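You operate a simulated robot arm through the tools that you are given. There is no shell and no other tool. Be economical: measure what you need, move in short steps, check, and stop when the job is done.

The job below is to be done with a simulated two-armed robot. You get a single attempt, and the scene is never put back.

TASK
Shut the yellow door, test-run the motor, then stop it and switch off.

It is judged by the outcome, as a careful person would: the job done as asked, and still so three seconds after it is handed in. It fails if anything else is knocked over, pushed out of place, dropped, spilled or broken.

THE ROBOT
Two 7-joint arms with fingered hands on one trunk, on a base that drives. Base frame: it is fixed to the floor where the robot stands at the start and does not move with it; the origin is under the middle of the robot, x ahead of it, y to its left, z up. Readings come in mm, degrees, newtons and seconds.
The left shoulder is at the start at [70, 154, 1222], the right one opposite. With the tool pointing down near the work surface each hand reaches from about 100 to 460 mm from the robot's upright axis, wherever it stands, measured 20 degrees to its own side. Places, roughly: big handwheel [300, 200, 700]; depth stop [700, 300, 900]; depth stop knob [700, 300, 900]; green button [600, 200, 1100]; head lock knob [700, 0, 1200]; left length stop [800, 400, 800]; left stop knob [800, 400, 800]; red button [600, 200, 1000]; red knob [500, 300, 700]; red pointer [800, 300, 1100]; red switch [500, 400, 400]; right length stop [600, -100, 800]; right stop knob [600, -100, 800]; small handwheel [500, 400, 600]; switch latch [500, 300, 400]; vice handle [400, 200, 800]. Payload 3.9 kg a hand.
Tool frame (each hand has its own): the origin (TCP) lies between the finger pads and is the grasp point; the fingertips stand 30 mm ahead of it; z points along the fingers, y is the line along which they close. The gripper opens to 104 mm. The gripper's body begins 35 mm behind the TCP. The gripper is a hand of 4 fingers: y runs from the thumb to the fingers, the wrist lies at [-17, -104, -178] in the tool frame, and closing takes about 1.5 s.
Orientation is told as [roll, pitch, yaw] about the base's x, y, z axes, in that order, counted from this pose: with the fingers straight down and the wrist toward the robot, the tool's x, y and z point along [0, 1, 0], [1, 0, 0] and [0, 0, -1] of the base frame.

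THE INTERFACE
- The arms move only by the tool jog_arm. It takes "left_commands", "right_commands" or both (then of equal length, played together; a hand with none holds still); each is a list of rows, each a list of 6 numbers: the shift along the tool's x, y, z in mm, then the turn, a rotation vector about the tool's x, y, z in degrees. In form: [[tx, ty, tz, rx, ry, rz], ...]. A call has 1 to 8 rows; each row is the pose to reach, as a shift and turn from the pose commanded when the call began, along the tool's axes at that moment. "left_fingers" and "right_fingers" are, for a hand that has rows, the opening, from 0 (shut) to 1 (fully open), set as the call begins (left out, the last holds). Rows are played at 5 a second. More than 50 mm and 8.6 degrees between two rows, or a gripper value outside its range, and nothing of the call is played. A pose out of reach is approached as far as the arm can. The call stops where the force on the tool passes 40 N (or 10 N more than at its start, if that is more) or the arm is blocked; 0.2 s more then pass. The fingers move at their own pace (about 72 mm/s each) and stop on an object; they squeeze with about 34 N. The grip force told is the motor's: it shows also when the fingers shut on nothing. Time passes only in rows, and 0.2 s behind the last, so rows that repeat a pose let the fingers close. The reply holds the time, the measured pose of the TCP, the force on the tool along the base axes, the opening and the grip force, in the units named above and with some noise, with the torque about the TCP (base axes, N m) and any sound that the robot's microphone picked up.
- Cameras (640 x 400 px; columns grow to the right, rows downward): "scene" is now at [125.4, 20.1, 1432.4]; the picture's right is [0.24, -0.97, 0.00], its down [-0.73, -0.18, -0.66] and it looks along [0.64, 0.16, -0.75] (base axes); focal length 214 px, centre (320, 200). "left" rides on the left gripper at [-66, -90, -126] in its tool frame; the picture's right is [-0.78, -0.30, 0.56], its down [0.57, -0.70, 0.42] and it looks along [0.26, 0.65, 0.71] (tool axes); focal length 275 px, centre (320, 200). "right" rides on the right gripper at [66, -90, -126] in its tool frame; the picture's right is [-0.78, 0.30, -0.56], its down [-0.57, -0.70, 0.42] and it looks along [-0.26, 0.65, 0.71] (tool axes); focal length 275 px, centre (320, 200). There is no depth. A picture from a camera that has moved, and an enlarged one, comes with that camera's place and axes in the base frame and with its lens.
- grab_frame(camera): a new picture of that camera. The clock stands still meanwhile.
- lift_body(by): slides the trunk up (or, below 0, down) by that many mm; the arms and the scene camera ride with it, the base frame stays. It gives what a move gives, with no picture.
- roll_base(legs): drives the robot by 1 to 6 legs, each [ahead, turn to the left] in mm and degrees, along the robot's own axes; the way and the turn of a leg run together, so that a leg with both is an arc; at most 1500 mm and 180 degrees a leg. The arms and the cameras ride along, it lands a little off, and it stops where it bumps. It gives what a move gives.
- curl_fingers(index, middle, ring, thumb_bend, thumb_turn, hand): sets how far each is bent, from 0 (flat) to 1 (curled in); at 0.3 the hand is open as for a grip, at 0.7 the pads meet at the TCP. One left out holds its place. A second passes; each finger stops where it meets its share of the squeeze, and holds until it gets a number again. A gripper value or a shape takes the hand back. It gives what a move gives, with no picture; readings hold the bend of each and the force on the fingers (four entries, about 0 where the hand has none), thumb and palm. thumb_turn goes from beside the hand (0) to across from the fingers (1), as for a grip.
- preshape(shape, hand): the hand has 4 fingers and takes this shape, open, in about a second: jaw (thumb against the fingers, like two jaws); tri (thumb and two fingers); tip (a fingertip pinch); poke (one finger out to press); point (the index stretched); flat (the hand flat); cup (the hand cupped); fist (a fist). The gripper value then closes the fingers along that shape, each until it touches; the sizes above hold for jaw. It gives what a move gives, with no picture.
- head_to(pan, tilt): turns the head with the scene camera to pan (to the left, within 86 degrees either way) and tilt (down, from -29 to 69), counted from straight ahead of the robot. It gives what a move gives.
- close_up(camera, box): a new picture of the part [left, top, right, bottom] of that camera's present view, enlarged. The clock stands still meanwhile.
- finish_job(): hands the job in; it is judged then, once.

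Work in short steps. Places have to be worked out from the pictures, the camera data and where the tool is seen: move nearer, look again, correct. Check each grasp and each placing, and mend what went wrong. You have 120 turns and 100 pictures in all, those below and enlarged ones among them. Open the grippers and draw the arms clear of the work before you hand the job in, unless the task says otherwise; then end with one line.

The tools are called after "Call:" by a JSON object that holds its "fn" and its "kwargs". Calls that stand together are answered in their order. jog_arm: Moves the arms, as the interface text tells. Its arguments: {"type":"object","properties":{"left_commands":{"type":"array"},"left_fingers":{"type":"number"},"right_commands":{"type":"array"},"right_fingers":{"type":"number"}},"required":[]} The other tools are called the same way: lift_body (by) slides the trunk up or down; preshape (shape, hand) gives the hand a shape; curl_fingers (index, middle, ring, thumb_bend, thumb_turn, hand) moves the fingers one by one; roll_base (legs) drives the base; head_to (pan, tilt) turns the head that bears the scene camera; grab_frame (camera) takes a picture; close_up (camera, box) takes an enlarged picture of a part of a camera's view; finish_job () hands the job in.

At the start:

```text
time_s: 0.0
left_tcp_pos: [441.7, 415.0, 1287.3]
left_orientation: [-0.1, 0.2, 0.1]
left_force: [-0.3, -0.1, 0.8]
left_ft_torque: [0.0, -0.01, -0.02]
left_gripper_width: 103.5
left_gripper_force: 0.1
left_shape: jaw
left_bend: [0.3, 0.3, 0.3, 0.3, 0.97]
left_finger forces: [0.0, 0.0, 0.1, 0.0, 0.1, 0.0]
right_tcp_pos: [614.2, -42.9, 1287.4]
right_orientation: [0.0, -0.1, 0.1]
right_force: [0.1, 0.3, -0.1]
right_ft_torque: [0.01, 0.0, 0.0]
right_gripper_width: 103.6
right_gripper_force: 0.1
right_shape: jaw
right_bend: [0.3, 0.3, 0.3, 0.3, 0.97]
right_finger forces: [0.0, 0.0, 0.0, 0.0, 0.0, 0.0]
trunk travel left (down, up): [-675.0, 265.0]
robot x, y, heading: [0.4, 2.7, -0.5]
head pan, tilt: [14.0, 48.7]
```

scene: 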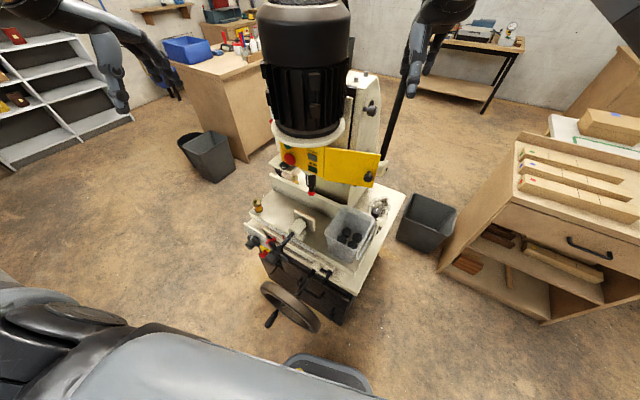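
right: 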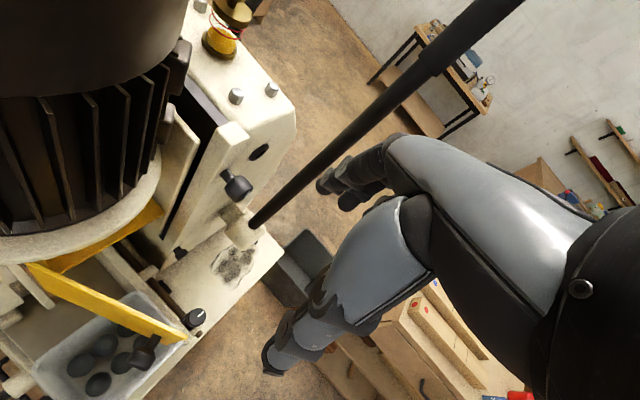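
left: 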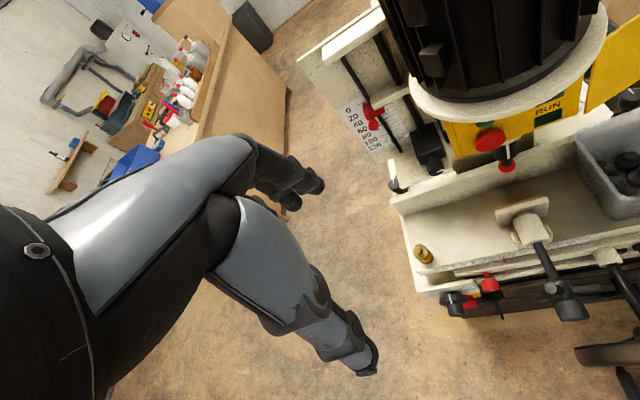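

The pictures show a mortiser with a yellow panel/door under the motor; I take enlarged views of the control area and the base with the switch.

Call:
{"fn": "close_up", "kwargs": {"camera": "scene", "box": [240, 110, 420, 222]}}

Call:
{"fn": "close_up", "kwargs": {"camera": "left", "box": [380, 60, 640, 222]}}

Call:
{"fn": "close_up", "kwargs": {"camera": "right", "box": [0, 150, 320, 400]}}

```text
3.56 times, centred on (330, 166) of scene
camera zoom: at [125.4, 20.1, 1432.4], right [0.24, -0.97, 0.0], down [-0.73, -0.18, -0.66], along [0.64, 0.16, -0.75], focal length 763 px, centre (284, 321)
```

zoom: 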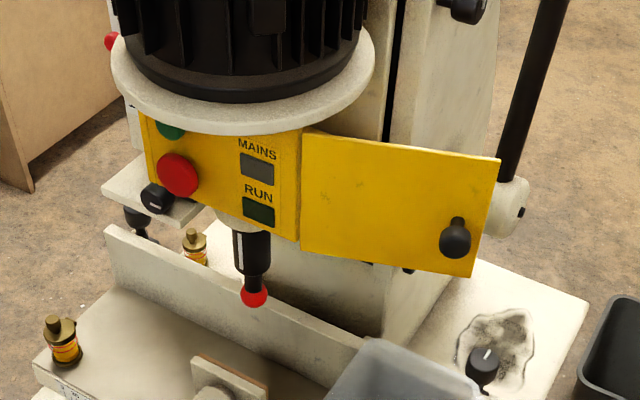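

```text
2.46 times, centred on (510, 141) of left
camera zoom: at [352.9, 350.6, 1413.2], right [-0.3, -0.78, -0.56], down [-0.7, 0.57, -0.42], along [0.65, 0.26, -0.71], focal length 678 px, centre (-148, 345)
```

zoom: 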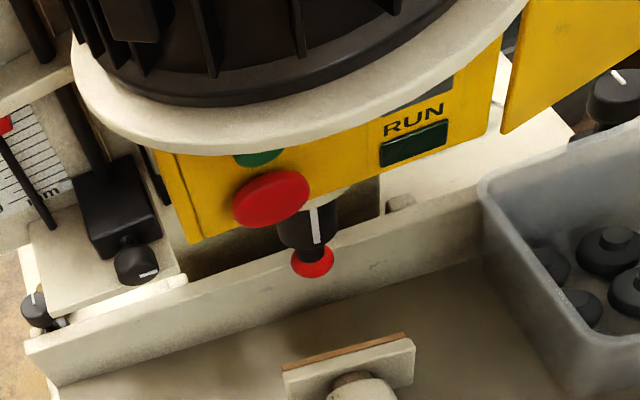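

```text
1.60 times, centred on (160, 275) of right
camera zoom: at [524.7, 24.8, 1414.1], right [0.3, -0.78, 0.56], down [-0.7, -0.57, -0.42], along [0.65, -0.26, -0.71], focal length 440 px, centre (576, 80)
```

zoom: 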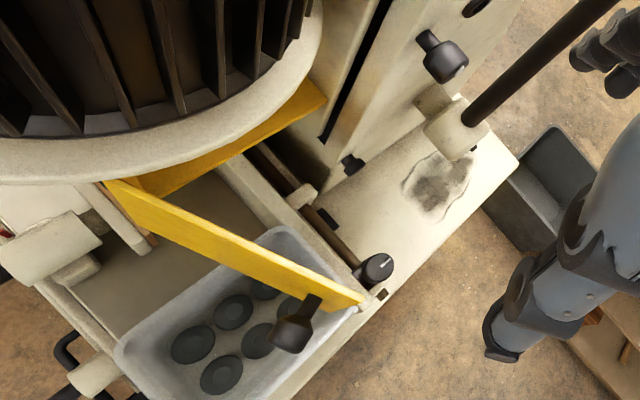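

The door hinge is about (560,115) and its free edge about (564,-17), top z≈1123: it stands open 90° and should swing back (+x). Next I look at the lower base with the switch.

Call:
{"fn": "close_up", "kwargs": {"camera": "scene", "box": [220, 190, 380, 340]}}

Call:
{"fn": "close_up", "kwargs": {"camera": "left", "box": [400, 220, 640, 400]}}

```text
2.67 times, centred on (300, 265) of scene
camera zoom: at [125.4, 20.1, 1432.4], right [0.24, -0.97, 0.0], down [-0.73, -0.18, -0.66], along [0.64, 0.16, -0.75], focal length 572 px, centre (373, 27)
```

zoom: 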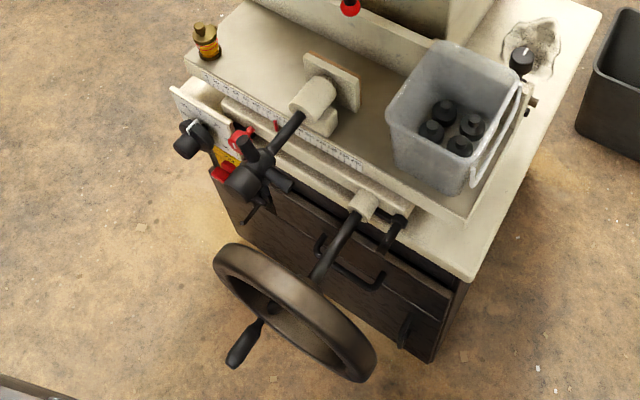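

```text
2.22 times, centred on (520, 310) of left
camera zoom: at [352.9, 350.6, 1413.2], right [-0.3, -0.78, -0.56], down [-0.7, 0.57, -0.42], along [0.65, 0.26, -0.71], focal length 612 px, centre (-124, -44)
```

zoom: 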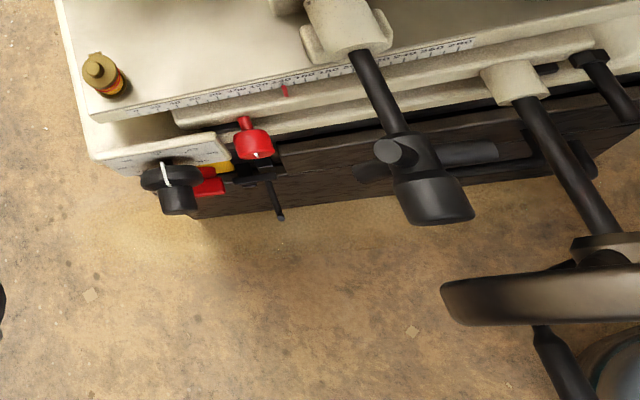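

I shape the right hand for poking and begin to bring it back, down and pitched forward, to approach the door's front from the robot side.

Call:
{"fn": "preshape", "kwargs": {"hand": "right", "shape": "poke"}}

Call:
{"fn": "jog_arm", "kwargs": {"right_commands": [[-5, -25, 10, -8, 0, 0], [-10, -50, 30, -16, 0, 0], [-10, -75, 50, -24, 0, 0], [-10, -100, 75, -32, 0, 0], [-10, -125, 100, -40, 0, 0], [-10, -150, 125, -48, 0, 0], [-10, -170, 150, -56, 0, 0], [-10, -190, 175, -64, 0, 0]]}}

Call:
{"fn": "grab_frame", "kwargs": {"camera": "scene"}}

Call:
{"fn": "grab_frame", "kwargs": {"camera": "right"}}

```text
time_s: 0.9
left_tcp_pos: [440.9, 414.7, 1286.3]
left_orientation: [-0.1, -0.1, 0.0]
left_force: [-1.4, -0.5, 0.9]
left_ft_torque: [0.02, 0.0, 0.0]
left_gripper_width: 103.6
left_gripper_force: 0.1
left_shape: jaw
left_bend: [0.3, 0.3, 0.3, 0.3, 0.97]
left_finger forces: [0.0, 0.0, 0.1, 0.0, 0.0, 0.0]
right_tcp_pos: [613.8, -42.7, 1288.7]
right_orientation: [0.1, 0.0, 0.0]
right_force: [0.2, 0.3, 0.1]
right_ft_torque: [0.04, 0.0, -0.03]
right_gripper_width: 0.3
right_gripper_force: 0.1
right_shape: poke
right_bend: [0.7, 0.7, 0.99, 1.0, 1.0]
right_finger forces: [0.0, 0.0, 0.0, 0.1, 0.0, 0.0]
trunk travel left (down, up): [-675.0, 265.0]
robot x, y, heading: [1.3, 0.6, 0.0]
head pan, tilt: [14.0, 48.7]
```

```text
time_s: 2.7
left_tcp_pos: [441.6, 420.8, 1285.8]
left_orientation: [-0.2, -0.1, 0.0]
left_force: [0.0, 0.5, -0.6]
left_ft_torque: [-0.07, -0.03, 0.0]
left_gripper_width: 103.8
left_gripper_force: 0.1
left_shape: jaw
left_bend: [0.3, 0.3, 0.3, 0.3, 0.97]
left_finger forces: [0.0, 0.0, 0.1, 0.0, 0.0, 0.1]
right_tcp_pos: [426.1, -7.0, 1119.1]
right_orientation: [3.0, -46.0, 0.3]
right_force: [0.0, 0.2, -0.6]
right_ft_torque: [0.0, -0.01, -0.02]
right_gripper_width: 0.2
right_gripper_force: 0.1
right_shape: poke
right_bend: [0.7, 0.7, 0.99, 1.0, 1.0]
right_finger forces: [0.0, 0.1, 0.0, 0.0, 0.0, 0.0]
right hand out of reach, approached as far as the arm can: row 6, 7, 8
trunk travel left (down, up): [-675.0, 265.0]
robot x, y, heading: [-1.2, 2.7, 0.2]
head pan, tilt: [14.0, 48.7]
```

```text
91 pictures are left
camera scene: at [124.9, 24.8, 1432.4], right [0.24, -0.97, 0.0], down [-0.73, -0.18, -0.66], along [0.64, 0.16, -0.75], focal length 214 px, centre (320, 200)
```

scene: 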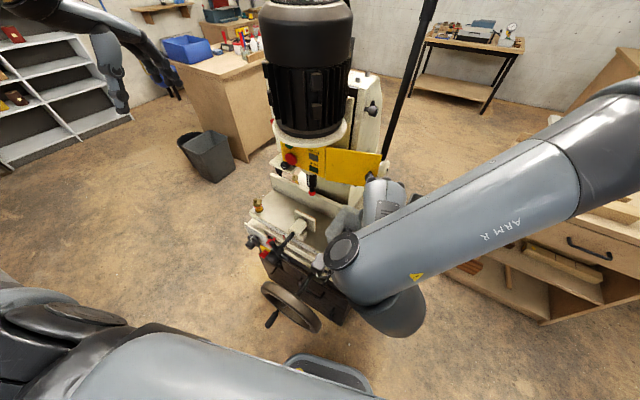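

```text
90 pictures are left
camera right: at [270.7, 53.3, 1143.3], right [-0.16, -0.8, 0.57], down [-0.16, -0.55, -0.82], along [0.97, -0.22, -0.04], focal length 275 px, centre (320, 200)
```

right: 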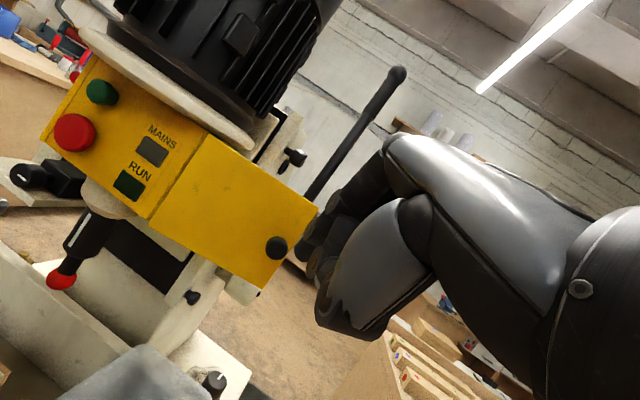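

The right hand was too close to the body for the full pitch. I move it forward 60 mm and down a little with some yaw to the left, then check.

Call:
{"fn": "jog_arm", "kwargs": {"right_commands": [[0, 4, 16, 0, 5, -3], [0, 8, 32, 0, 11, -5], [0, 12, 48, 0, 16, -8], [0, 16, 64, 0, 22, -10]]}}

Call:
{"fn": "grab_frame", "kwargs": {"camera": "right"}}

```text
time_s: 3.9
left_tcp_pos: [441.5, 411.8, 1287.3]
left_orientation: [0.2, 0.1, 0.0]
left_force: [-0.2, -1.0, 0.1]
left_ft_torque: [0.05, -0.01, 0.01]
left_gripper_width: 103.3
left_gripper_force: 0.0
left_shape: jaw
left_bend: [0.3, 0.3, 0.3, 0.3, 0.97]
left_finger forces: [0.0, 0.0, 0.0, 0.0, 0.1, 0.0]
right_tcp_pos: [509.7, -23.5, 1133.3]
right_orientation: [32.1, -49.7, -4.8]
right_force: [0.4, -1.3, -0.4]
right_ft_torque: [-0.01, 0.0, 0.03]
right_gripper_width: 0.3
right_gripper_force: 0.1
right_shape: poke
right_bend: [0.7, 0.7, 0.99, 1.0, 1.0]
right_finger forces: [0.0, 0.1, 0.0, 0.0, 0.1, 0.1]
trunk travel left (down, up): [-675.0, 265.0]
robot x, y, heading: [-2.0, -3.3, -0.1]
head pan, tilt: [14.0, 48.7]
stopped in row 4 (right hand): the arm was blocked; the commanded pose is now the measured one
```

```text
89 pictures are left
camera right: at [344.0, -19.3, 1156.6], right [0.07, -0.96, 0.26], down [0.03, -0.26, -0.96], along [1.0, 0.07, 0.01], focal length 275 px, centre (320, 200)
```

right: 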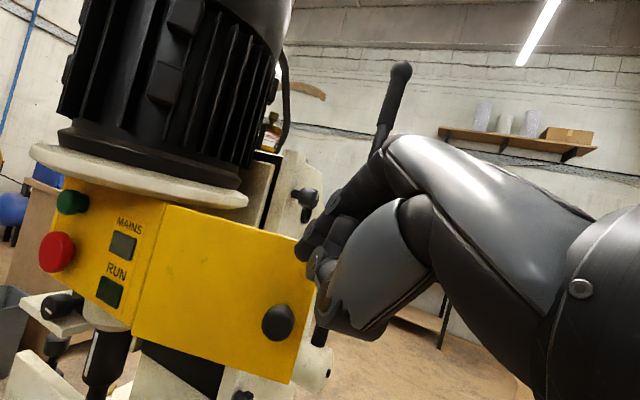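

The hand stands at the front of the door's free edge; I enlarge it to see where the poking fingertip is.

Call:
{"fn": "close_up", "kwargs": {"camera": "right", "box": [220, 160, 460, 360]}}

Call:
{"fn": "close_up", "kwargs": {"camera": "scene", "box": [240, 120, 440, 260]}}

```text
2.00 times, centred on (340, 260) of right
camera zoom: at [344.0, -19.3, 1156.6], right [0.07, -0.96, 0.26], down [0.03, -0.26, -0.96], along [1.0, 0.07, 0.01], focal length 551 px, centre (280, 80)
```

zoom: 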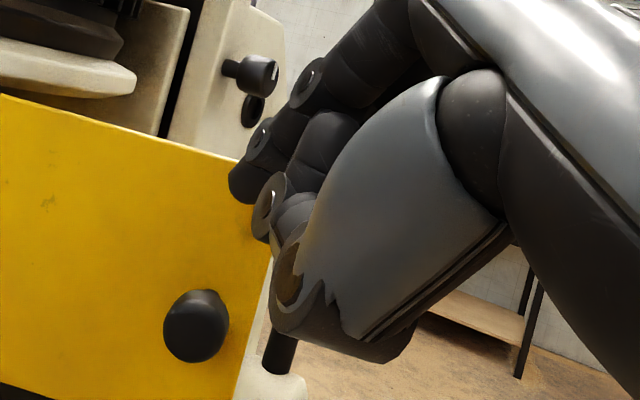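

```text
2.86 times, centred on (340, 190) of scene
camera zoom: at [126.7, 16.1, 1432.4], right [0.24, -0.97, 0.0], down [-0.73, -0.18, -0.66], along [0.64, 0.16, -0.75], focal length 613 px, centre (263, 229)
```

zoom: 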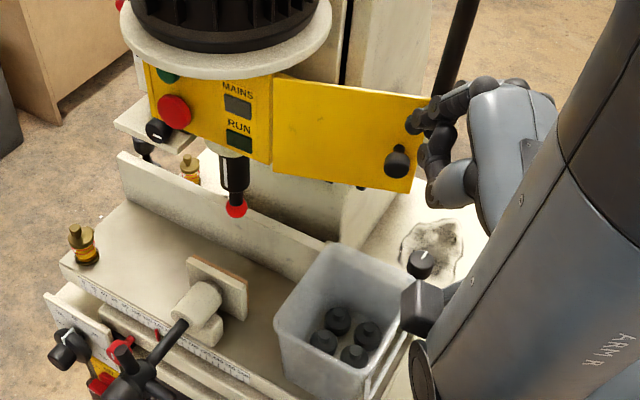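

I check the whole scene to see what blocked the arm.

Call:
{"fn": "grab_frame", "kwargs": {"camera": "scene"}}

Call:
{"fn": "grab_frame", "kwargs": {"camera": "left"}}

```text
86 pictures are left
camera scene: at [126.7, 16.1, 1432.4], right [0.24, -0.97, 0.0], down [-0.73, -0.18, -0.66], along [0.64, 0.16, -0.75], focal length 214 px, centre (320, 200)
```

scene: 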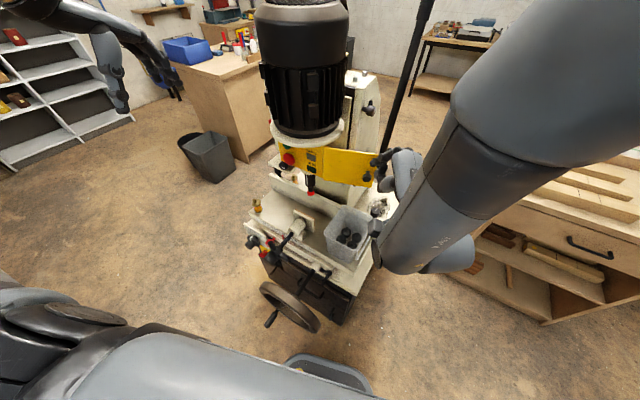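

```text
85 pictures are left
camera left: at [354.0, 346.9, 1414.0], right [-0.3, -0.77, -0.56], down [-0.7, 0.57, -0.42], along [0.65, 0.27, -0.71], focal length 275 px, centre (320, 200)
```

left: 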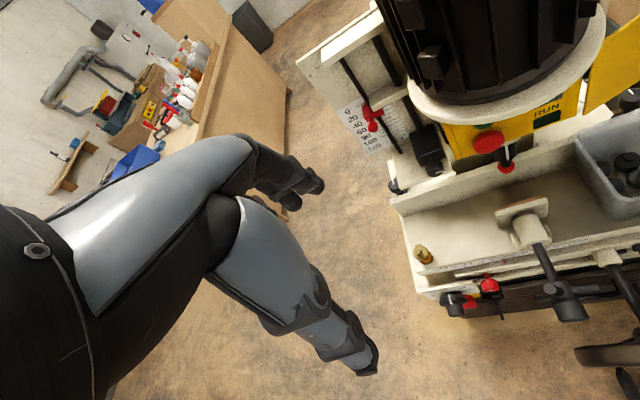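

Nothing seems wedged; the fingertips just touch the door edge. I retreat slightly and shift left and down so the knuckles face the door fully.

Call:
{"fn": "jog_arm", "kwargs": {"right_commands": [[10, -13, -20, 0, 0, 0], [20, -28, -6, 0, 0, 0], [30, -44, 12, 0, 0, 0]]}}

Call:
{"fn": "grab_frame", "kwargs": {"camera": "right"}}

```text
time_s: 4.9
left_tcp_pos: [441.0, 414.6, 1287.9]
left_orientation: [0.0, -0.1, 0.1]
left_force: [0.1, -0.1, 0.2]
left_ft_torque: [0.05, -0.03, 0.01]
left_gripper_width: 103.8
left_gripper_force: 0.1
left_shape: jaw
left_bend: [0.3, 0.3, 0.3, 0.3, 0.97]
left_finger forces: [0.0, 0.1, 0.0, 0.0, 0.1, 0.0]
right_tcp_pos: [481.6, 20.0, 1130.9]
right_orientation: [36.7, -51.7, -8.5]
right_force: [0.0, 0.6, -0.2]
right_ft_torque: [0.01, -0.01, 0.02]
right_gripper_width: 0.0
right_gripper_force: 0.0
right_shape: poke
right_bend: [0.7, 0.7, 0.99, 1.0, 1.0]
right_finger forces: [0.0, 0.0, 0.0, 0.1, 0.0, 0.0]
trunk travel left (down, up): [-675.0, 265.0]
robot x, y, heading: [-1.7, -2.6, -0.1]
head pan, tilt: [14.0, 48.7]
stopped in row 3 (right hand): the arm was blocked; the commanded pose is now the measured one
```

```text
84 pictures are left
camera right: at [316.2, 23.8, 1147.7], right [0.05, -0.97, 0.22], down [0.07, -0.22, -0.97], along [1.0, 0.07, 0.06], focal length 275 px, centre (320, 200)
```

right: 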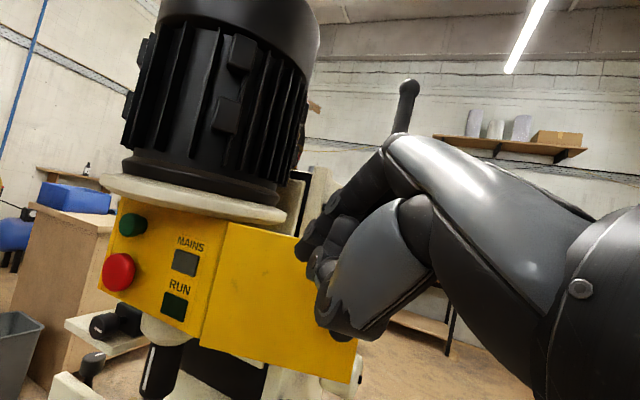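

Down motion seems limited by the arm's joints, so I lower the trunk by 50 mm instead.

Call:
{"fn": "lift_body", "kwargs": {"by": -50}}

Call:
{"fn": "grab_frame", "kwargs": {"camera": "scene"}}

```text
time_s: 5.8
left_tcp_pos: [441.9, 416.3, 1236.8]
left_orientation: [0.0, 0.0, 0.2]
left_force: [0.7, 1.3, -0.2]
left_ft_torque: [0.04, 0.0, -0.02]
left_gripper_width: 104.1
left_gripper_force: 0.2
left_shape: jaw
left_bend: [0.3, 0.3, 0.3, 0.3, 0.97]
left_finger forces: [0.0, 0.0, 0.1, 0.1, 0.0, 0.0]
right_tcp_pos: [481.8, 20.7, 1079.8]
right_orientation: [36.7, -51.6, -8.4]
right_force: [-1.1, 0.7, -0.1]
right_ft_torque: [-0.02, -0.02, -0.02]
right_gripper_width: 0.0
right_gripper_force: 0.0
right_shape: poke
right_bend: [0.7, 0.7, 0.99, 1.0, 1.0]
right_finger forces: [0.0, 0.0, 0.0, 0.0, 0.1, 0.0]
trunk travel left (down, up): [-625.0, 315.0]
robot x, y, heading: [0.2, -0.5, 0.1]
head pan, tilt: [14.0, 48.7]
```

```text
83 pictures are left
camera scene: at [125.0, 20.4, 1382.4], right [0.24, -0.97, 0.0], down [-0.73, -0.18, -0.66], along [0.64, 0.16, -0.75], focal length 214 px, centre (320, 200)
```

scene: 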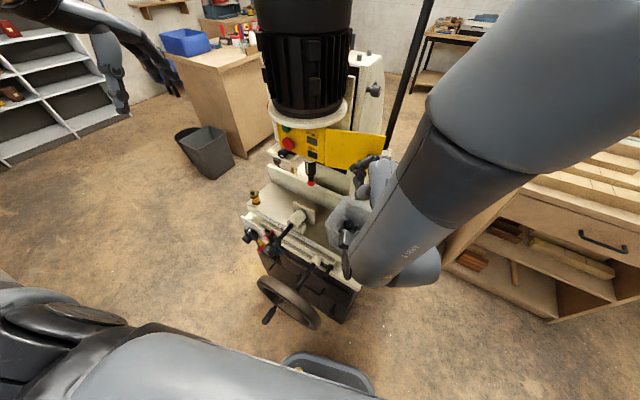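

I enlarge to check clearance between the arm, the tray and the door.

Call:
{"fn": "close_up", "kwargs": {"camera": "scene", "box": [280, 120, 450, 290]}}

```text
2.35 times, centred on (365, 205) of scene
camera zoom: at [125.0, 20.4, 1382.4], right [0.24, -0.97, 0.0], down [-0.73, -0.18, -0.66], along [0.64, 0.16, -0.75], focal length 505 px, centre (214, 188)
```

zoom: 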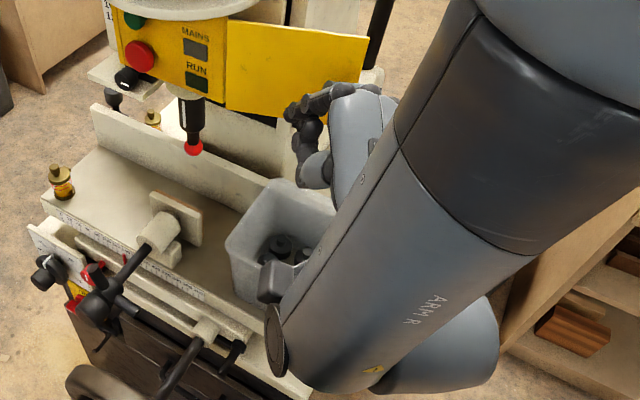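

Clear. I push forward (+x) in 20 mm steps onto the door.

Call:
{"fn": "jog_arm", "kwargs": {"right_commands": [[-7, 12, 14, 0, 0, 0], [-14, 24, 28, 0, 0, 0], [-21, 37, 43, 0, 0, 0], [-28, 49, 57, 0, 0, 0], [-35, 61, 71, 0, 0, 0]]}}

Call:
{"fn": "grab_frame", "kwargs": {"camera": "scene"}}

Call:
{"fn": "grab_frame", "kwargs": {"camera": "right"}}

```text
time_s: 7.2
left_tcp_pos: [441.3, 415.8, 1236.8]
left_orientation: [0.1, 0.0, 0.1]
left_force: [0.1, -0.1, -0.9]
left_ft_torque: [0.02, 0.0, 0.02]
left_gripper_width: 103.6
left_gripper_force: 0.0
left_shape: jaw
left_bend: [0.3, 0.3, 0.3, 0.3, 0.97]
left_finger forces: [0.1, 0.0, 0.1, 0.1, 0.1, 0.0]
right_tcp_pos: [594.2, 15.3, 1126.1]
right_orientation: [47.0, -52.7, -18.3]
right_force: [0.7, 0.2, -0.3]
right_ft_torque: [0.03, 0.01, -0.01]
right_gripper_width: 0.0
right_gripper_force: 0.1
right_shape: poke
right_bend: [0.7, 0.7, 0.99, 1.0, 1.0]
right_finger forces: [0.1, 0.0, 0.1, 0.0, 0.1, 0.0]
trunk travel left (down, up): [-625.0, 315.0]
robot x, y, heading: [-0.4, -0.7, 0.3]
head pan, tilt: [14.0, 48.7]
stopped in row 5 (right hand): the arm was blocked; the commanded pose is now the measured one
```

```text
81 pictures are left
camera scene: at [125.2, 20.1, 1382.4], right [0.24, -0.97, 0.0], down [-0.73, -0.18, -0.66], along [0.64, 0.16, -0.75], focal length 214 px, centre (320, 200)
```

scene: 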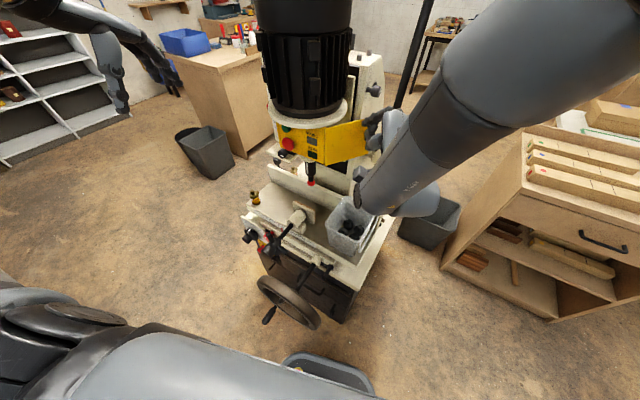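

```text
80 pictures are left
camera right: at [427.5, 22.1, 1135.9], right [0.02, -0.99, 0.12], down [0.11, -0.12, -0.99], along [0.99, 0.03, 0.1], focal length 275 px, centre (320, 200)
```

right: 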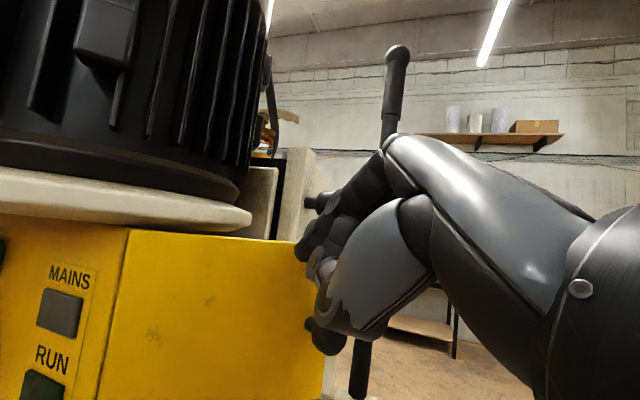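

The door is swinging back. The hand has crept up, so I lower the trunk 35 mm and push on forward-left.

Call:
{"fn": "lift_body", "kwargs": {"by": -35}}

Call:
{"fn": "jog_arm", "kwargs": {"right_commands": [[3, 4, 19, 0, 0, 0], [6, 8, 38, 0, 0, 0], [9, 11, 56, 0, 0, 0]]}}

Call:
{"fn": "close_up", "kwargs": {"camera": "scene", "box": [260, 60, 460, 230]}}

Call:
{"fn": "grab_frame", "kwargs": {"camera": "right"}}

```text
time_s: 8.0
left_tcp_pos: [438.6, 416.9, 1202.1]
left_orientation: [-0.1, -0.1, 0.1]
left_force: [-0.1, 0.0, 0.8]
left_ft_torque: [0.04, 0.0, 0.0]
left_gripper_width: 103.7
left_gripper_force: 0.1
left_shape: jaw
left_bend: [0.3, 0.3, 0.3, 0.3, 0.97]
left_finger forces: [0.1, 0.0, 0.1, 0.1, 0.0, 0.1]
right_tcp_pos: [591.0, 15.6, 1092.8]
right_orientation: [47.0, -52.9, -18.2]
right_force: [-2.8, 4.2, 10.9]
right_ft_torque: [0.1, -0.19, 0.18]
right_gripper_width: 0.3
right_gripper_force: 0.1
right_shape: poke
right_bend: [0.7, 0.7, 0.99, 1.0, 1.0]
right_finger forces: [1.5, 11.7, 0.1, 0.0, 0.0, 0.0]
trunk travel left (down, up): [-590.0, 350.0]
robot x, y, heading: [-1.1, 1.7, 0.3]
head pan, tilt: [14.0, 48.7]
```

```text
time_s: 9.0
left_tcp_pos: [440.1, 416.4, 1200.8]
left_orientation: [0.0, 0.0, 0.0]
left_force: [0.2, 0.3, 0.3]
left_ft_torque: [0.01, 0.04, 0.05]
left_gripper_width: 103.6
left_gripper_force: 0.2
left_shape: jaw
left_bend: [0.3, 0.3, 0.3, 0.3, 0.97]
left_finger forces: [0.1, 0.0, 0.1, 0.0, 0.0, 0.0]
right_tcp_pos: [644.0, 45.7, 1108.2]
right_orientation: [52.1, -53.4, -23.2]
right_force: [0.5, -0.3, 0.6]
right_ft_torque: [-0.01, 0.01, -0.03]
right_gripper_width: 0.3
right_gripper_force: 0.2
right_shape: poke
right_bend: [0.7, 0.7, 0.99, 1.0, 1.0]
right_finger forces: [0.0, 0.0, 0.0, 0.0, 0.1, 0.0]
trunk travel left (down, up): [-590.0, 350.0]
robot x, y, heading: [-0.3, 1.9, 0.2]
head pan, tilt: [14.0, 48.7]
stopped in row 3 (right hand): the arm was blocked; the commanded pose is now the measured one
```

```text
2.35 times, centred on (360, 145) of scene
camera zoom: at [125.1, 20.1, 1347.4], right [0.24, -0.97, 0.0], down [-0.73, -0.18, -0.66], along [0.64, 0.16, -0.75], focal length 505 px, centre (226, 329)
```

zoom: 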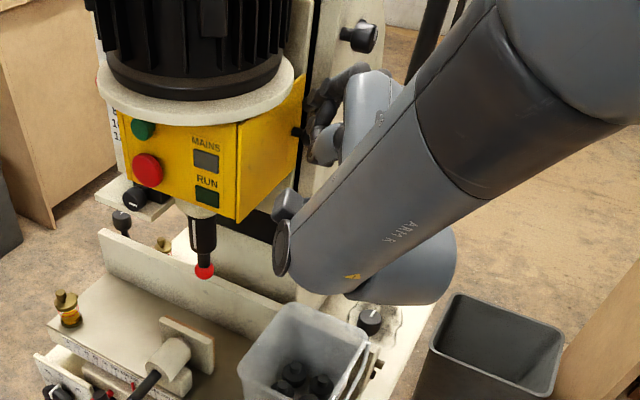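

```text
78 pictures are left
camera right: at [477.6, 55.3, 1115.0], right [0.0, -1.0, 0.08], down [0.13, -0.08, -0.99], along [0.99, 0.01, 0.13], focal length 275 px, centre (320, 200)
```

right: 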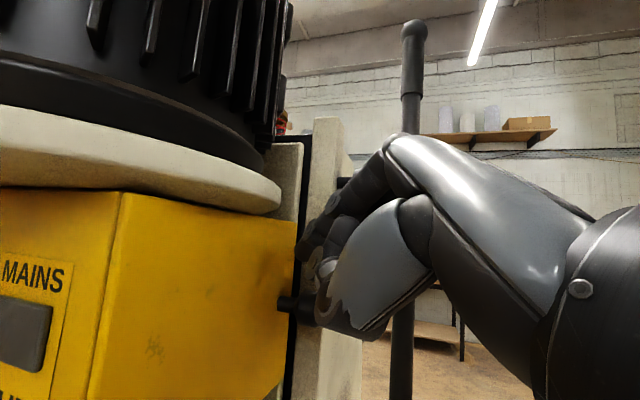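

The door is about two thirds closed. Now I push mainly to the left (+y) with the hand on its free end.

Call:
{"fn": "jog_arm", "kwargs": {"right_commands": [[12, -4, 8, 0, 0, 0], [24, -8, 16, 0, 0, 0], [36, -11, 24, 0, 0, 0], [48, -14, 32, 0, 0, 0]]}}

Call:
{"fn": "close_up", "kwargs": {"camera": "scene", "box": [260, 60, 460, 230]}}

Call:
{"fn": "grab_frame", "kwargs": {"camera": "right"}}

```text
time_s: 9.6
left_tcp_pos: [440.9, 409.4, 1203.3]
left_orientation: [0.1, 0.0, -0.4]
left_force: [-0.5, 0.9, 0.3]
left_ft_torque: [-0.07, -0.01, -0.06]
left_gripper_width: 103.8
left_gripper_force: 0.1
left_shape: jaw
left_bend: [0.3, 0.3, 0.3, 0.3, 0.97]
left_finger forces: [0.0, 0.0, 0.1, 0.0, 0.1, 0.0]
right_tcp_pos: [643.9, 55.6, 1106.5]
right_orientation: [51.6, -53.5, -25.0]
right_force: [-10.0, -31.0, 4.2]
right_ft_torque: [0.01, 0.05, 0.06]
right_gripper_width: 0.1
right_gripper_force: 0.1
right_shape: poke
right_bend: [0.7, 0.7, 0.99, 1.0, 1.0]
right_finger forces: [25.6, 0.1, 0.0, 0.1, 0.0, 0.0]
trunk travel left (down, up): [-590.0, 350.0]
robot x, y, heading: [-1.0, -0.3, -0.9]
head pan, tilt: [14.0, 48.7]
stopped in row 3 (right hand): the force on the tool passed its limit at 52 N (the readings are from after the stop); the commanded pose is now the measured one
```

```text
2.35 times, centred on (360, 145) of scene
camera zoom: at [120.9, 14.3, 1348.0], right [0.22, -0.97, 0.0], down [-0.73, -0.17, -0.66], along [0.65, 0.15, -0.75], focal length 505 px, centre (226, 329)
```

zoom: 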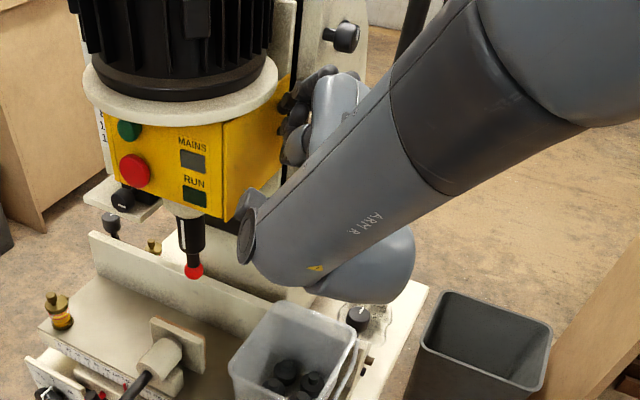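

```text
76 pictures are left
camera right: at [477.3, 72.2, 1111.4], right [-0.04, -1.0, 0.08], down [0.13, -0.09, -0.99], along [0.99, -0.02, 0.14], focal length 275 px, centre (320, 200)
```

right: 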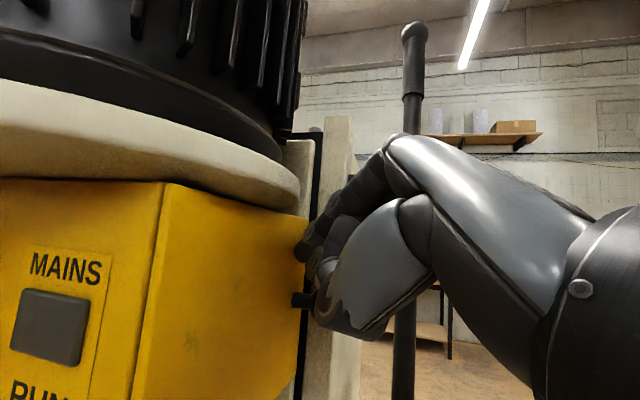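

Strong resistance: since the machine is turned about 20°, the door is probably against its frame. I withdraw the hand and look.

Call:
{"fn": "jog_arm", "kwargs": {"right_commands": [[-20, 6, -13, 0, 0, 0], [-41, 12, -27, 0, 0, 0], [-61, 18, -40, 0, 0, 0], [-82, 24, -54, 0, 0, 0], [-90, 5, -85, 0, 0, 0], [-95, -15, -120, 0, 0, 0]]}}

Call:
{"fn": "close_up", "kwargs": {"camera": "scene", "box": [260, 60, 460, 230]}}

Call:
{"fn": "grab_frame", "kwargs": {"camera": "right"}}

```text
time_s: 11.0
left_tcp_pos: [442.9, 413.3, 1201.3]
left_orientation: [0.0, 0.0, -0.2]
left_force: [0.8, -0.5, -0.1]
left_ft_torque: [-0.01, 0.02, 0.02]
left_gripper_width: 104.1
left_gripper_force: 0.1
left_shape: jaw
left_bend: [0.3, 0.3, 0.3, 0.3, 0.97]
left_finger forces: [0.0, 0.0, 0.0, 0.0, 0.1, 0.1]
right_tcp_pos: [555.4, -34.0, 1092.9]
right_orientation: [51.4, -53.5, -23.8]
right_force: [-0.8, 1.0, 0.2]
right_ft_torque: [-0.01, 0.01, -0.03]
right_gripper_width: 0.0
right_gripper_force: 0.1
right_shape: poke
right_bend: [0.7, 0.7, 0.99, 1.0, 1.0]
right_finger forces: [0.1, 0.0, 0.0, 0.0, 0.1, 0.0]
right hand out of reach, approached as far as the arm can: row 3, 4, 5, 6
trunk travel left (down, up): [-590.0, 350.0]
robot x, y, heading: [-1.2, -1.0, -0.6]
head pan, tilt: [14.0, 48.7]
```

```text
2.35 times, centred on (360, 145) of scene
camera zoom: at [124.7, 18.2, 1347.5], right [0.23, -0.97, 0.0], down [-0.73, -0.17, -0.66], along [0.64, 0.15, -0.75], focal length 505 px, centre (226, 329)
```

zoom: 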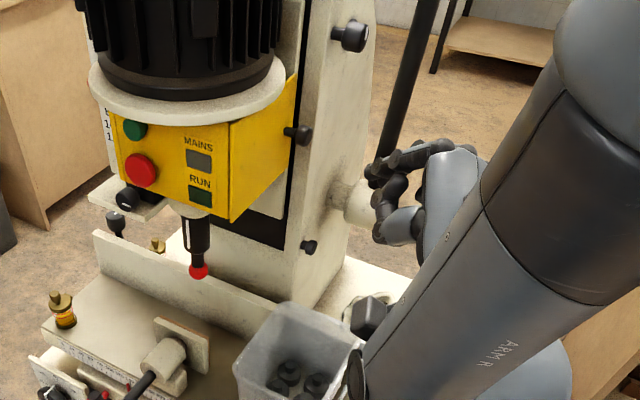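

```text
74 pictures are left
camera right: at [389.6, -21.8, 1097.8], right [-0.02, -1.0, 0.08], down [0.13, -0.09, -0.99], along [0.99, -0.01, 0.13], focal length 275 px, centre (320, 200)
```

right: 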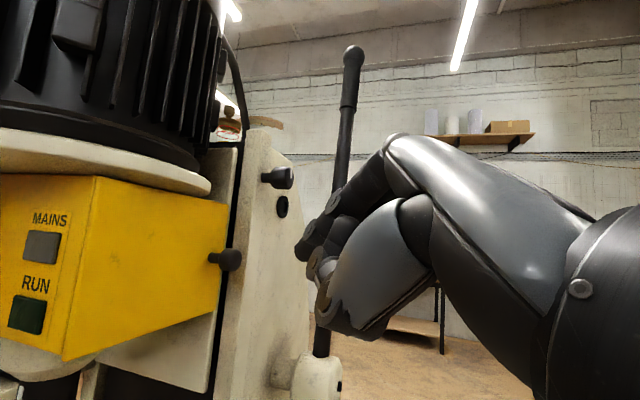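

I enlarge the door edges to check if it is flush.

Call:
{"fn": "close_up", "kwargs": {"camera": "right", "box": [0, 150, 280, 380]}}

Call:
{"fn": "close_up", "kwargs": {"camera": "scene", "box": [290, 80, 370, 165]}}

```text
1.74 times, centred on (140, 265) of right
camera zoom: at [389.6, -21.8, 1097.8], right [-0.02, -1.0, 0.08], down [0.13, -0.09, -0.99], along [0.99, -0.01, 0.13], focal length 479 px, centre (633, 87)
```

zoom: 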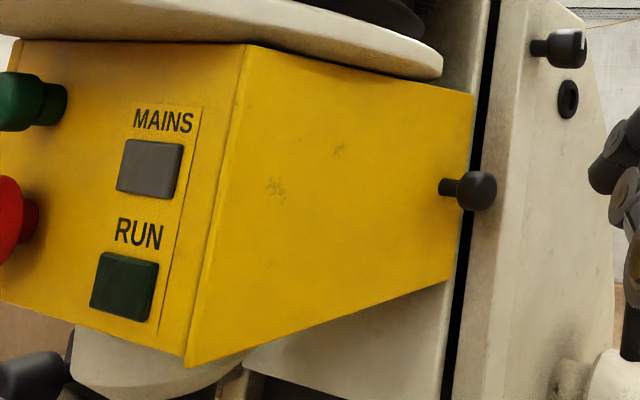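

```text
4.71 times, centred on (330, 122) of scene
camera zoom: at [124.7, 18.2, 1347.5], right [0.23, -0.97, 0.0], down [-0.73, -0.17, -0.66], along [0.64, 0.15, -0.75], focal length 1009 px, centre (273, 565)
```

zoom: 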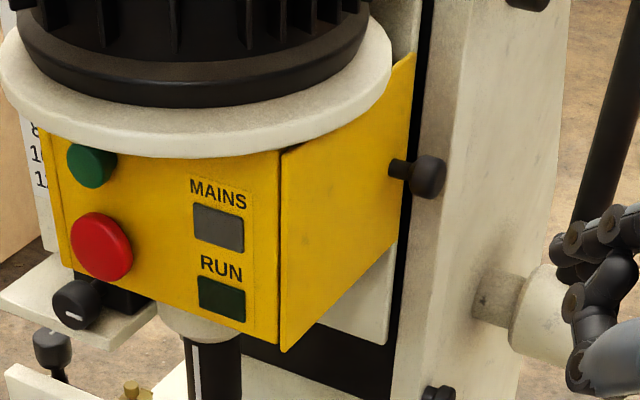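

Door looks shut flush; the MAINS lamp is still dark, so the base switch must come on first. I draw the right arm out to the right so the trunk can be lowered for the switch.

Call:
{"fn": "jog_arm", "kwargs": {"right_commands": [[-20, 12, -30, 0, 0, 0], [-45, 22, -60, 0, 0, 0], [-70, 34, -95, 0, 0, 0], [-95, 46, -130, 0, 0, 0], [-122, 60, -163, 0, 0, 0]]}}

Call:
{"fn": "grab_frame", "kwargs": {"camera": "scene"}}

```text
time_s: 12.2
left_tcp_pos: [443.4, 414.4, 1202.2]
left_orientation: [-0.1, 0.0, -0.2]
left_force: [0.6, 1.4, 0.3]
left_ft_torque: [-0.01, -0.01, -0.01]
left_gripper_width: 103.8
left_gripper_force: 0.1
left_shape: jaw
left_bend: [0.3, 0.3, 0.3, 0.3, 0.97]
left_finger forces: [0.0, 0.1, 0.0, 0.0, 0.0, 0.0]
right_tcp_pos: [489.6, -73.2, 1112.0]
right_orientation: [51.3, -53.4, -23.7]
right_force: [1.5, 0.2, -0.4]
right_ft_torque: [0.02, 0.01, -0.04]
right_gripper_width: 0.0
right_gripper_force: 0.1
right_shape: poke
right_bend: [0.7, 0.7, 0.99, 1.0, 1.0]
right_finger forces: [0.1, 0.0, 0.0, 0.0, 0.1, 0.1]
right hand out of reach, approached as far as the arm can: row 1, 2, 3, 4, 5
trunk travel left (down, up): [-590.0, 350.0]
robot x, y, heading: [-4.2, 0.0, -0.6]
head pan, tilt: [14.0, 48.7]
```

```text
71 pictures are left
camera scene: at [125.1, 18.6, 1347.4], right [0.23, -0.97, 0.0], down [-0.73, -0.17, -0.66], along [0.64, 0.15, -0.75], focal length 214 px, centre (320, 200)
```

scene: 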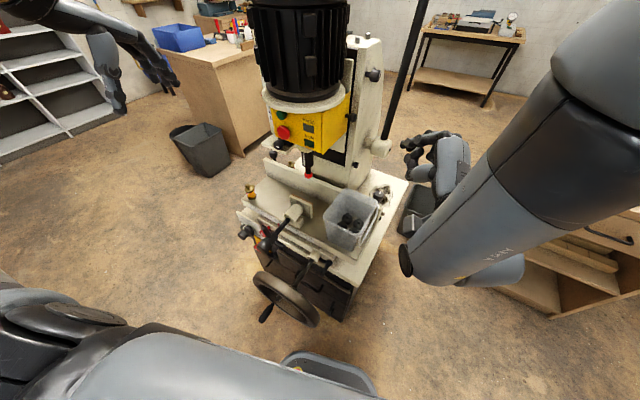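

Now I turn the right hand back to fingers-down while drawing it farther right.

Call:
{"fn": "jog_arm", "kwargs": {"right_commands": [[-16, 2, -17, 7.1, -4.6, 0.5], [-32, 4, -34, 14.2, -9.2, 1], [-48, 6, -51, 21.4, -13.7, 1.5], [-64, 8, -68, 28.5, -18.3, 2], [-80, 10, -85, 35.6, -22.8, 2.5], [-96, 12, -102, 42.7, -27.4, 3], [-112, 13, -118, 49.8, -32, 3.5], [-129, 15, -134, 57, -36.5, 4]]}}

Call:
{"fn": "grab_frame", "kwargs": {"camera": "scene"}}

```text
time_s: 14.0
left_tcp_pos: [444.1, 413.1, 1201.0]
left_orientation: [0.0, 0.0, -0.2]
left_force: [0.3, 0.0, -0.9]
left_ft_torque: [0.0, 0.0, 0.03]
left_gripper_width: 103.2
left_gripper_force: 0.1
left_shape: jaw
left_bend: [0.3, 0.3, 0.3, 0.3, 0.97]
left_finger forces: [0.1, 0.0, 0.0, 0.0, 0.0, 0.0]
right_tcp_pos: [436.0, -255.0, 1115.2]
right_orientation: [0.0, -0.3, -1.1]
right_force: [-0.8, 0.0, -0.6]
right_ft_torque: [0.0, 0.01, -0.01]
right_gripper_width: 0.0
right_gripper_force: 0.0
right_shape: poke
right_bend: [0.7, 0.7, 0.99, 1.0, 1.0]
right_finger forces: [0.0, 0.0, 0.0, 0.0, 0.0, 0.0]
right hand out of reach, approached as far as the arm can: row 1, 2, 3
trunk travel left (down, up): [-590.0, 350.0]
robot x, y, heading: [-3.4, -3.3, -0.5]
head pan, tilt: [14.0, 48.7]
```

```text
70 pictures are left
camera scene: at [125.7, 18.4, 1347.4], right [0.23, -0.97, 0.0], down [-0.73, -0.17, -0.66], along [0.64, 0.15, -0.75], focal length 214 px, centre (320, 200)
```

scene: 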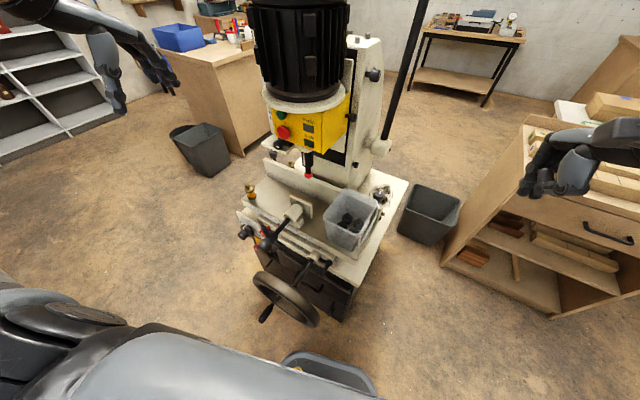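

I shift the right hand further clear, and pitch the left hand forward to use its camera on the base switch.

Call:
{"fn": "jog_arm", "kwargs": {"left_commands": [[8, -5, 0, -8, 0, 0], [16, -10, 0, -16, 0, 0], [24, -15, 0, -24, 0, 0], [32, -20, 0, -32, 0, 0], [40, -25, 0, -40, 0, 0], [48, -30, 0, -48, 0, 0], [54, -35, 0, -56, 0, 0], [60, -40, 0, -64, 0, 0]], "right_commands": [[-8, -10, 0, 0, 0, 0], [-16, -20, 0, 0, 0, 0], [-24, -30, 0, 0, 0, 0], [-32, -40, 0, 0, 0, 0], [-40, -50, 0, 0, 0, 0], [-48, -60, 0, 0, 0, 0], [-56, -70, 0, 0, 0, 0], [-64, -80, 0, 0, 0, 0]]}}

Call:
{"fn": "grab_frame", "kwargs": {"camera": "left"}}

Call:
{"fn": "grab_frame", "kwargs": {"camera": "scene"}}

```text
time_s: 15.8
left_tcp_pos: [403.3, 476.7, 1205.3]
left_orientation: [-0.1, -61.5, 0.9]
left_force: [-0.4, -0.8, 0.3]
left_ft_torque: [0.0, 0.01, 0.02]
left_gripper_width: 104.0
left_gripper_force: 0.0
left_shape: jaw
left_bend: [0.3, 0.3, 0.3, 0.3, 0.97]
left_finger forces: [0.0, 0.0, 0.1, 0.0, 0.0, 0.1]
left hand out of reach, approached as far as the arm can: row 7, 8
right_tcp_pos: [351.3, -318.2, 1116.2]
right_orientation: [0.1, -0.6, -1.1]
right_force: [0.6, -0.6, 0.6]
right_ft_torque: [-0.03, 0.0, -0.04]
right_gripper_width: 0.0
right_gripper_force: 0.0
right_shape: poke
right_bend: [0.7, 0.7, 0.99, 1.0, 1.0]
right_finger forces: [0.0, 0.0, 0.0, 0.0, 0.1, 0.0]
trunk travel left (down, up): [-590.0, 350.0]
robot x, y, heading: [-0.8, -2.5, -0.6]
head pan, tilt: [14.0, 48.7]
```

```text
69 pictures are left
camera left: at [252.2, 408.7, 1186.5], right [0.36, -0.77, -0.53], down [0.03, 0.57, -0.82], along [0.93, 0.28, 0.23], focal length 275 px, centre (320, 200)
```

left: 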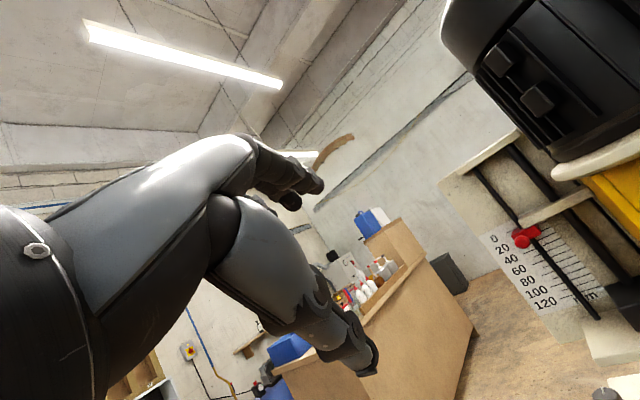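

```text
68 pictures are left
camera scene: at [122.7, 17.5, 1347.7], right [0.23, -0.97, 0.0], down [-0.73, -0.17, -0.66], along [0.64, 0.15, -0.75], focal length 214 px, centre (320, 200)
```

scene: 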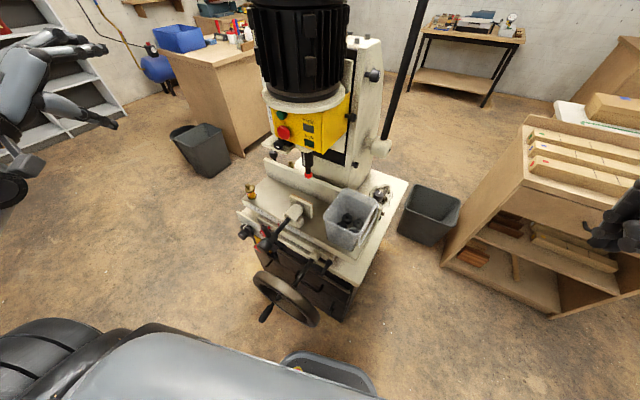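

I yaw the left hand to face the machine front, then lower the trunk to see the switch.

Call:
{"fn": "jog_arm", "kwargs": {"left_commands": [[0, -5, -10, 0, -7, 3.8], [5, -10, -20, 0, -14, 7.7], [10, -15, -30, 0, -21, 11.5]]}}

Call:
{"fn": "lift_body", "kwargs": {"by": -430}}

Call:
{"fn": "grab_frame", "kwargs": {"camera": "left"}}

Call:
{"fn": "grab_frame", "kwargs": {"camera": "scene"}}

```text
time_s: 16.6
left_tcp_pos: [372.8, 488.3, 1203.0]
left_orientation: [2.5, -63.8, -26.6]
left_force: [0.2, 0.3, -1.0]
left_ft_torque: [-0.02, 0.03, 0.03]
left_gripper_width: 104.0
left_gripper_force: 0.0
left_shape: jaw
left_bend: [0.3, 0.3, 0.3, 0.3, 0.97]
left_finger forces: [0.1, 0.0, 0.0, 0.0, 0.1, 0.0]
left hand out of reach, approached as far as the arm can: row 1
right_tcp_pos: [354.9, -318.0, 1113.8]
right_orientation: [0.0, -0.3, -1.1]
right_force: [0.9, 0.5, -0.3]
right_ft_torque: [-0.01, -0.01, -0.02]
right_gripper_width: 0.0
right_gripper_force: 0.0
right_shape: poke
right_bend: [0.7, 0.7, 0.99, 1.0, 1.0]
right_finger forces: [0.1, 0.1, 0.0, 0.1, 0.0, 0.0]
trunk travel left (down, up): [-590.0, 350.0]
robot x, y, heading: [-2.8, 1.2, -0.7]
head pan, tilt: [14.0, 48.7]
```

```text
refused: -430 is not a number from -400 to 400
```

```text
67 pictures are left
camera left: at [207.8, 491.6, 1177.2], right [0.02, -0.85, -0.53], down [0.31, 0.51, -0.81], along [0.95, -0.15, 0.27], focal length 275 px, centre (320, 200)
```

left: 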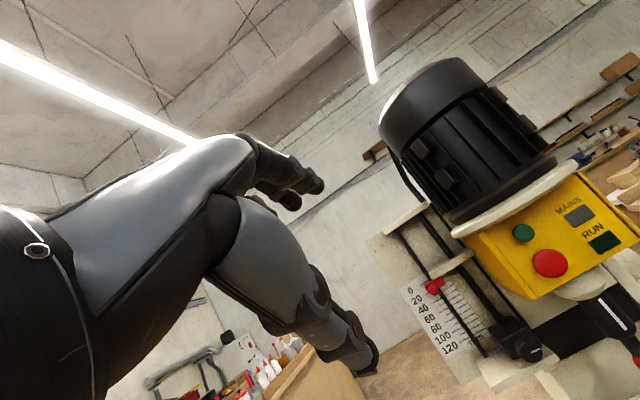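

```text
66 pictures are left
camera scene: at [125.8, 19.0, 1347.4], right [0.23, -0.97, 0.0], down [-0.73, -0.17, -0.66], along [0.64, 0.15, -0.75], focal length 214 px, centre (320, 200)
```

scene: 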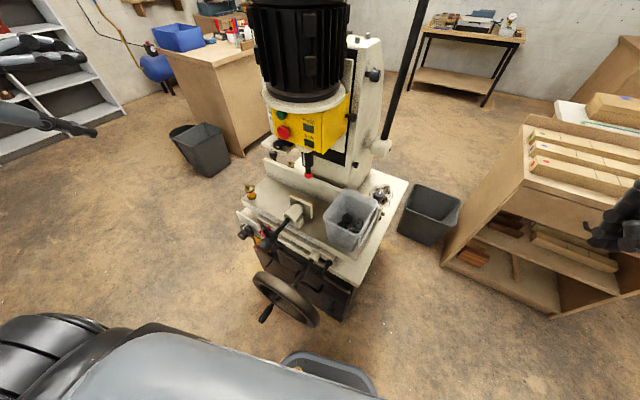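

I lower the trunk by 400 mm (the step limit) and look.

Call:
{"fn": "lift_body", "kwargs": {"by": -400}}

Call:
{"fn": "grab_frame", "kwargs": {"camera": "left"}}

Call:
{"fn": "grab_frame", "kwargs": {"camera": "scene"}}

```text
time_s: 20.5
left_tcp_pos: [372.3, 486.4, 802.5]
left_orientation: [2.4, -63.8, -26.4]
left_force: [0.9, -0.1, 0.2]
left_ft_torque: [-0.01, -0.01, 0.01]
left_gripper_width: 103.9
left_gripper_force: 0.1
left_shape: jaw
left_bend: [0.3, 0.3, 0.3, 0.3, 0.97]
left_finger forces: [0.0, 0.1, 0.0, 0.1, 0.0, 0.0]
right_tcp_pos: [353.9, -316.9, 714.5]
right_orientation: [0.0, -0.5, -1.1]
right_force: [0.0, -0.5, 0.0]
right_ft_torque: [0.0, 0.02, -0.02]
right_gripper_width: 0.1
right_gripper_force: 0.1
right_shape: poke
right_bend: [0.7, 0.7, 0.99, 1.0, 1.0]
right_finger forces: [0.1, 0.1, 0.0, 0.0, 0.0, 0.0]
trunk travel left (down, up): [-190.0, 750.0]
robot x, y, heading: [-0.1, 0.4, -0.5]
head pan, tilt: [14.0, 48.7]
```

```text
65 pictures are left
camera left: at [207.3, 490.9, 777.8], right [0.02, -0.85, -0.53], down [0.31, 0.51, -0.81], along [0.95, -0.14, 0.27], focal length 275 px, centre (320, 200)
```

left: 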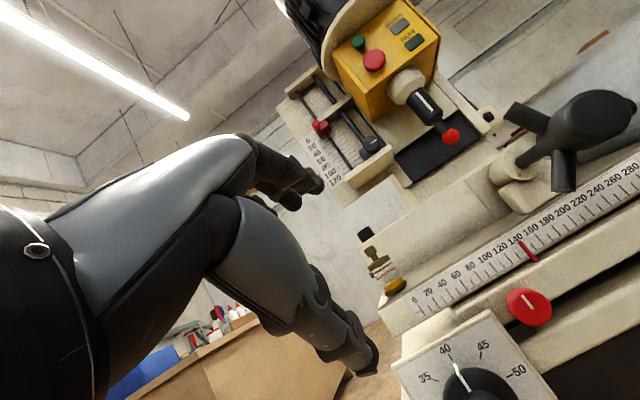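

```text
64 pictures are left
camera scene: at [125.1, 18.4, 947.5], right [0.23, -0.97, 0.0], down [-0.73, -0.17, -0.66], along [0.64, 0.15, -0.75], focal length 214 px, centre (320, 200)
```

scene: 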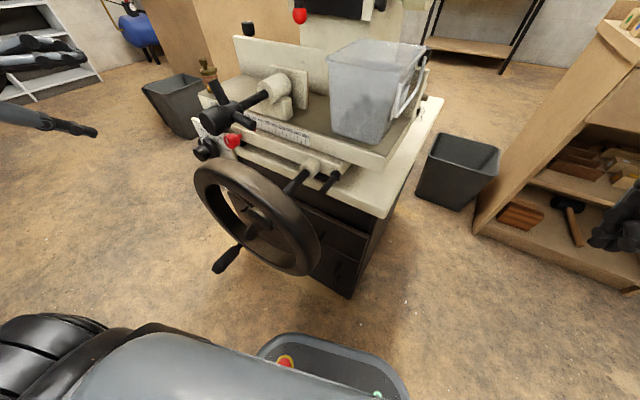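

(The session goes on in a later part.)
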